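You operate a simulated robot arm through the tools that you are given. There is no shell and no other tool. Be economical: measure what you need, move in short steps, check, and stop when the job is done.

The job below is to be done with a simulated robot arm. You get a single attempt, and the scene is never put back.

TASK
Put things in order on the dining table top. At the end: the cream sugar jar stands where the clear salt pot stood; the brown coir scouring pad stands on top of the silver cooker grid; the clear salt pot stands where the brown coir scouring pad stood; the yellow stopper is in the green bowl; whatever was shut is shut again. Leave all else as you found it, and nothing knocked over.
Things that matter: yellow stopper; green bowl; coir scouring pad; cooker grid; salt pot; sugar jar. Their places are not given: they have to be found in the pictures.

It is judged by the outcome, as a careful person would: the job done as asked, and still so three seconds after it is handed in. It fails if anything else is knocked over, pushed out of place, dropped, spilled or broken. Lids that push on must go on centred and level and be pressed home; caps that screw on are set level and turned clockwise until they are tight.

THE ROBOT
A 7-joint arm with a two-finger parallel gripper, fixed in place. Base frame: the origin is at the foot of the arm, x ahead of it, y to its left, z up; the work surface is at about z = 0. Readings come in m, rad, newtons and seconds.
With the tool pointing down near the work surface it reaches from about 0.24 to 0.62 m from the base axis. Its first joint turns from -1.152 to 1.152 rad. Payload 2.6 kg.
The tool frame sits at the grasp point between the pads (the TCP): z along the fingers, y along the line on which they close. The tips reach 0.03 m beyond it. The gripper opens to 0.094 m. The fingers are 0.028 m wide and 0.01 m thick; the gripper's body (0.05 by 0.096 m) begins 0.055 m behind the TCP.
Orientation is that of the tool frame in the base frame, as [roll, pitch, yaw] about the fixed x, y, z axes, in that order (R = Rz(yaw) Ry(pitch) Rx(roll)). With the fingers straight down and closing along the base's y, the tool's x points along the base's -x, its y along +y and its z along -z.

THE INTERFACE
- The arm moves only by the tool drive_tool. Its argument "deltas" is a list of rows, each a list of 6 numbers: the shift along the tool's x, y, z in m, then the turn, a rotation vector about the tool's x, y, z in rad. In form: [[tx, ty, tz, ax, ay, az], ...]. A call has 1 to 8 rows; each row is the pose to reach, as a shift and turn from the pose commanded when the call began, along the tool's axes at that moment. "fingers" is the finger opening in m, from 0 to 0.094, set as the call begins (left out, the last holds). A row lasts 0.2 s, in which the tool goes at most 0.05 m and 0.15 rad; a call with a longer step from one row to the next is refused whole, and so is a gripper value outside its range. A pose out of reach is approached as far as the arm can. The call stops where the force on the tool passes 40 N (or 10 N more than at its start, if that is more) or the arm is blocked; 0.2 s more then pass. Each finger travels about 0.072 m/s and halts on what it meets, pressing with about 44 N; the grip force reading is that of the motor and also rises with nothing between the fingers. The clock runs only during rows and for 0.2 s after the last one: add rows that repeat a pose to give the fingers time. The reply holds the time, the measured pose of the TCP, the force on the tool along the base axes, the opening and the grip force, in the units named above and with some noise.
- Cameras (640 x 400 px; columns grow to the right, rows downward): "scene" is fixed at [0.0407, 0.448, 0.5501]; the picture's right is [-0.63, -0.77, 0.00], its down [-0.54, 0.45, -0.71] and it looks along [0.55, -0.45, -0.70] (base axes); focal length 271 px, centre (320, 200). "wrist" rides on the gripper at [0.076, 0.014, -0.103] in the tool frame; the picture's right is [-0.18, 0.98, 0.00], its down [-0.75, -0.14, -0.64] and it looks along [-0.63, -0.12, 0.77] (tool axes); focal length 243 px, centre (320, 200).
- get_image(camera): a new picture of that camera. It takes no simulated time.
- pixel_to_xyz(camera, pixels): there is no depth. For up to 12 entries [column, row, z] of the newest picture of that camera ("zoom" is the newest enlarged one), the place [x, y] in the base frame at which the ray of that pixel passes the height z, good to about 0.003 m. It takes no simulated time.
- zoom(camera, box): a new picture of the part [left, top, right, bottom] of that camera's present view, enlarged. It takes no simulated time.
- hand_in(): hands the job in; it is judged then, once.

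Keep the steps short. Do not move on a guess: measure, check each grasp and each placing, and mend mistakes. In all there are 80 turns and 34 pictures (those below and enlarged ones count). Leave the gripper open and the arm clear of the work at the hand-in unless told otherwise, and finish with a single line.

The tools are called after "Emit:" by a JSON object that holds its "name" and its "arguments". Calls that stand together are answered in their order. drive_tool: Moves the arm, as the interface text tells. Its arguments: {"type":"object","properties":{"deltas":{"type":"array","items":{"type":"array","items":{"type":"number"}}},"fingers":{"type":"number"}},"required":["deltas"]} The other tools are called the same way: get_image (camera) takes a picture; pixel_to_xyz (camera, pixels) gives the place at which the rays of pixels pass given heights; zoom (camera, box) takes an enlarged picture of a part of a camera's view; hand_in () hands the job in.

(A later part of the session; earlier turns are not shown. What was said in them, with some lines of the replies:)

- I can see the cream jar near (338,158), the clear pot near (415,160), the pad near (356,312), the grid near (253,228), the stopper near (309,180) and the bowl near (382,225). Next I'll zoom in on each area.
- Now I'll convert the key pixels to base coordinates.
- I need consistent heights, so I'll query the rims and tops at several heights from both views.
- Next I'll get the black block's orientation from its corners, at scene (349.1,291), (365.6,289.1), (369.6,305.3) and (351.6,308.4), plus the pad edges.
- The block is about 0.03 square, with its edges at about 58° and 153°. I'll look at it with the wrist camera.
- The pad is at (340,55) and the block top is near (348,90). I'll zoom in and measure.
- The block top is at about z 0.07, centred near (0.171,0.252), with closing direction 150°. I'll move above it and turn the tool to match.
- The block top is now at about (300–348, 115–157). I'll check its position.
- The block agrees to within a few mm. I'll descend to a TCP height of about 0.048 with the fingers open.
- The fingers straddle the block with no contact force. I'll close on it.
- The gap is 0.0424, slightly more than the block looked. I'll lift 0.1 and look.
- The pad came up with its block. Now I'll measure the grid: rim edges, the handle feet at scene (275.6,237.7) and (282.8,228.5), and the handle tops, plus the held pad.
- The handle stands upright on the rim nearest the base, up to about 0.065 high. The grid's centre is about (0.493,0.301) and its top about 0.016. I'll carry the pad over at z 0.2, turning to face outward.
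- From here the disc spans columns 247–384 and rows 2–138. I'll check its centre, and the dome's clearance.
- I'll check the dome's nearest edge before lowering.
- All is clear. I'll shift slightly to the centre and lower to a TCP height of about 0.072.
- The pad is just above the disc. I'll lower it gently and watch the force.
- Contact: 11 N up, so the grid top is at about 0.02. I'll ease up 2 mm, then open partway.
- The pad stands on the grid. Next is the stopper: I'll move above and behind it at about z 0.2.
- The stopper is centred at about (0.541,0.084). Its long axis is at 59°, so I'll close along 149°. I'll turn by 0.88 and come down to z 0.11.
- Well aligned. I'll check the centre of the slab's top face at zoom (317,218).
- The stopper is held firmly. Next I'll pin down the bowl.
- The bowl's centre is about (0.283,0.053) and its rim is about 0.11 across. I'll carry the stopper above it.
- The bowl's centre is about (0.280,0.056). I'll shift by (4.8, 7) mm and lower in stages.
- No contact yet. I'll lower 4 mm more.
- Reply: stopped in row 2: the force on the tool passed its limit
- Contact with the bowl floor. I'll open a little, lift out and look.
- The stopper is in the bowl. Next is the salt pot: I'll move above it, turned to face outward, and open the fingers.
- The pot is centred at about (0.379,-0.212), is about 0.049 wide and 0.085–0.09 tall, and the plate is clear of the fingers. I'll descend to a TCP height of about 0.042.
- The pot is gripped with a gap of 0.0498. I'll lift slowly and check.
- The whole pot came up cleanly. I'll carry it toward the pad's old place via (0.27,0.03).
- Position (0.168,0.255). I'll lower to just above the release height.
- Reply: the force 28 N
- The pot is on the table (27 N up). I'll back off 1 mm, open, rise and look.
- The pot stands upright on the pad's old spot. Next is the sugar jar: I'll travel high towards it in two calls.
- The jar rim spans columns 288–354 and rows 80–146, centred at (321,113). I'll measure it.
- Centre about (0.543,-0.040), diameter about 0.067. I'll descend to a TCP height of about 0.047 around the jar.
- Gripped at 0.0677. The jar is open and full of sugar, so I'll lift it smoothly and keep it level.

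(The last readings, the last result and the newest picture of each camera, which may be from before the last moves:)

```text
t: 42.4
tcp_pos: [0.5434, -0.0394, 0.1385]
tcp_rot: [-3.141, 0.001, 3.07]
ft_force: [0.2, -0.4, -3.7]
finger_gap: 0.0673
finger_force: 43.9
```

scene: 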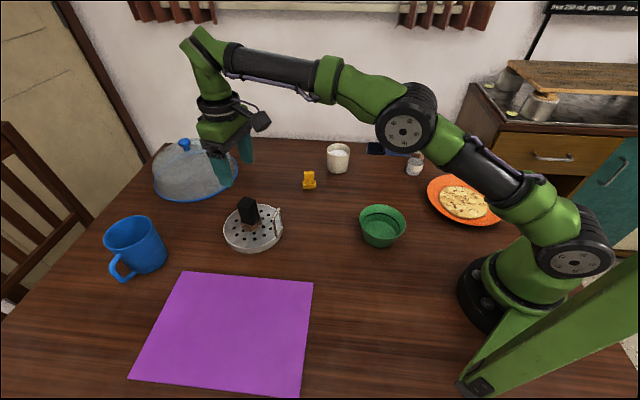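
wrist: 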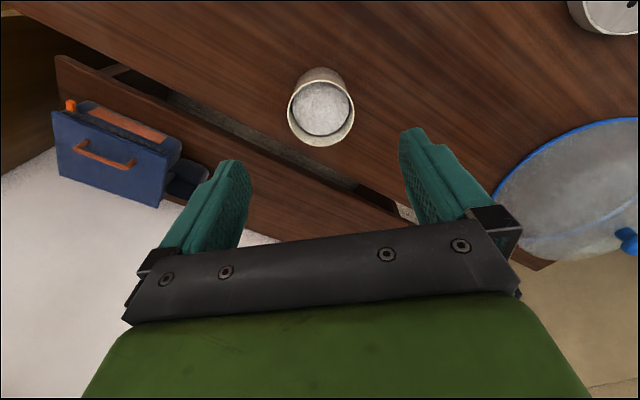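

I'll carry it in small smooth steps, turning by 0.44 in the first half.

Emit:
{"name": "drive_tool", "arguments": {"deltas": [[0.003, -0.0037, 0, 0, 0, 0.02], [0.0106, -0.0129, 0, 0, 0, 0.07], [0.0212, -0.0257, 0, 0, 0, 0.13], [0.0333, -0.0405, 0, 0, 0, 0.2], [0.0455, -0.0552, 0, 0, 0, 0.27], [0.0576, -0.0699, 0, 0, 0, 0.34], [0.0682, -0.0828, 0, 0, 0, 0.4], [0.0758, -0.092, 0, 0, 0, 0.44]]}}

```text
t: 44.2
tcp_pos: [0.4615, -0.1267, 0.136]
tcp_rot: [3.139, 0.002, 2.63]
ft_force: [0.0, -0.1, -3.8]
finger_gap: 0.0675
finger_force: 43.9
```

Emit:
{"name": "drive_tool", "arguments": {"deltas": [[0.0015, -0.0055, 0, 0, 0, 0], [0.0048, -0.018, 0, 0, 0, 0], [0.0095, -0.036, 0, 0, 0, 0], [0.0145, -0.055, 0, 0, 0, 0], [0.02, -0.0755, 0, 0, 0, 0], [0.025, -0.0945, 0, 0, 0, 0], [0.029, -0.109, 0, 0, 0, 0], [0.0303, -0.1144, 0, 0, 0, 0]]}}

Emit:
{"name": "drive_tool", "arguments": {"deltas": [[0, 0, 0.008, 0, 0, 0], [0, 0, 0.022, 0, 0, 0], [0, 0, 0.04, 0, 0, 0], [0, 0, 0.056, 0, 0, 0], [0, 0, 0.07, 0, 0, 0], [0, 0, 0.08, 0, 0, 0], [0, 0, 0.086, 0, 0, 0], [0, 0, 0.087, 0, 0, 0]]}}

```text
t: 46.0
tcp_pos: [0.3807, -0.2119, 0.1373]
tcp_rot: [3.139, 0.003, 2.63]
ft_force: [0.5, -0.5, -2.8]
finger_gap: 0.0669
finger_force: 43.8
```

```text
t: 47.8
tcp_pos: [0.3788, -0.2136, 0.0513]
tcp_rot: [3.139, 0.003, 2.631]
ft_force: [-0.3, -1.1, -3.3]
finger_gap: 0.0672
finger_force: 44.0
```

The grip height was about 0.0475, so there are 3–4 mm to go. I'll lower gently.

Emit:
{"name": "drive_tool", "arguments": {"deltas": [[0, 0, 0.001, 0, 0, 0], [0, 0, 0.002, 0, 0, 0], [0, 0, 0.003, 0, 0, 0], [0, 0, 0.004, 0, 0, 0]]}}

```text
t: 48.8
tcp_pos: [0.3802, -0.2132, 0.0481]
tcp_rot: [3.141, 0.003, 2.629]
ft_force: [-7.1, 3.9, 18.9]
finger_gap: 0.0671
finger_force: 43.5
```

The jar is on the table. I'll ease up 1.5 mm, release and rise.

Emit:
{"name": "drive_tool", "arguments": {"deltas": [[0, 0, -0.0015, 0, 0, 0], [0, 0, -0.0015, 0, 0, 0]]}}

Emit:
{"name": "drive_tool", "arguments": {"deltas": [[0, 0, 0, 0, 0, 0], [0, 0, 0, 0, 0, 0], [0, 0, 0, 0, 0, 0]], "fingers": 0.094}}

Emit:
{"name": "drive_tool", "arguments": {"deltas": [[0, 0, -0.02, 0, 0, 0], [0, 0, -0.05, 0, 0, 0], [0, 0, -0.09, 0, 0, 0], [0, 0, -0.14, 0, 0, 0], [0, 0, -0.18, 0, 0, 0], [0, 0, -0.22, 0, 0, 0]]}}

Emit:
{"name": "get_image", "arguments": {"camera": "scene"}}

Emit:
{"name": "get_image", "arguments": {"camera": "wrist"}}

```text
t: 49.4
tcp_pos: [0.3802, -0.2121, 0.0487]
tcp_rot: [3.141, 0.001, 2.633]
ft_force: [1.9, -0.5, 1.7]
finger_gap: 0.0673
finger_force: 44.6
```

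```text
t: 50.2
tcp_pos: [0.3795, -0.2108, 0.0487]
tcp_rot: [-3.141, 0.002, 2.629]
ft_force: [0.6, -0.7, -0.3]
finger_gap: 0.0941
finger_force: 0.0
```

```text
t: 51.6
tcp_pos: [0.3798, -0.2118, 0.2681]
tcp_rot: [3.14, 0.001, 2.63]
ft_force: [-0.1, 0.3, 0.0]
finger_gap: 0.0941
finger_force: 0.1
```

```text
5 pictures are left
```

scene: 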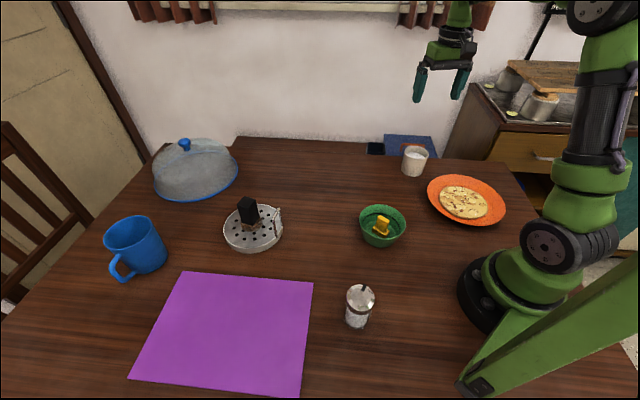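

```text
4 pictures are left
```

wrist: 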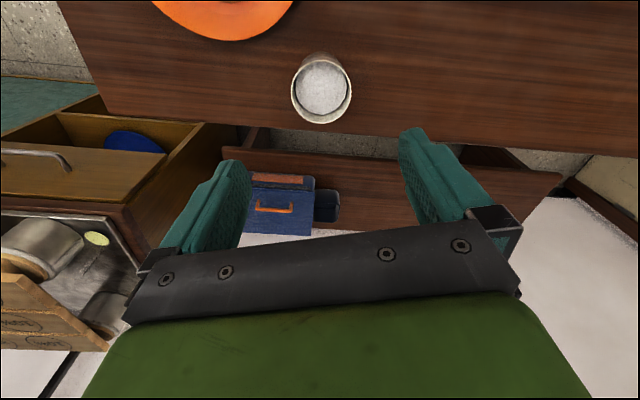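

Everything looks in place. I'll take one close look at the pad on the grid, the stopper and the salt pot.

Emit:
{"name": "zoom", "arguments": {"camera": "scene", "box": [210, 185, 418, 335]}}

```text
2.67 times, centred on (314, 260) of scene
```

zoom: 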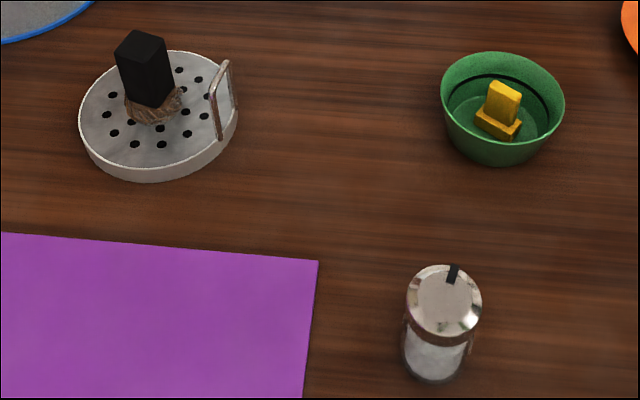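

All placings are confirmed, the gripper is open and the arm is clear, so I'm handing in.

Emit:
{"name": "hand_in", "arguments": {}}

```text
The job is handed in.
```

The jar, pad, salt pot and stopper are all where you asked and upright; nothing needed opening, nothing else was moved, and the job is handed in.
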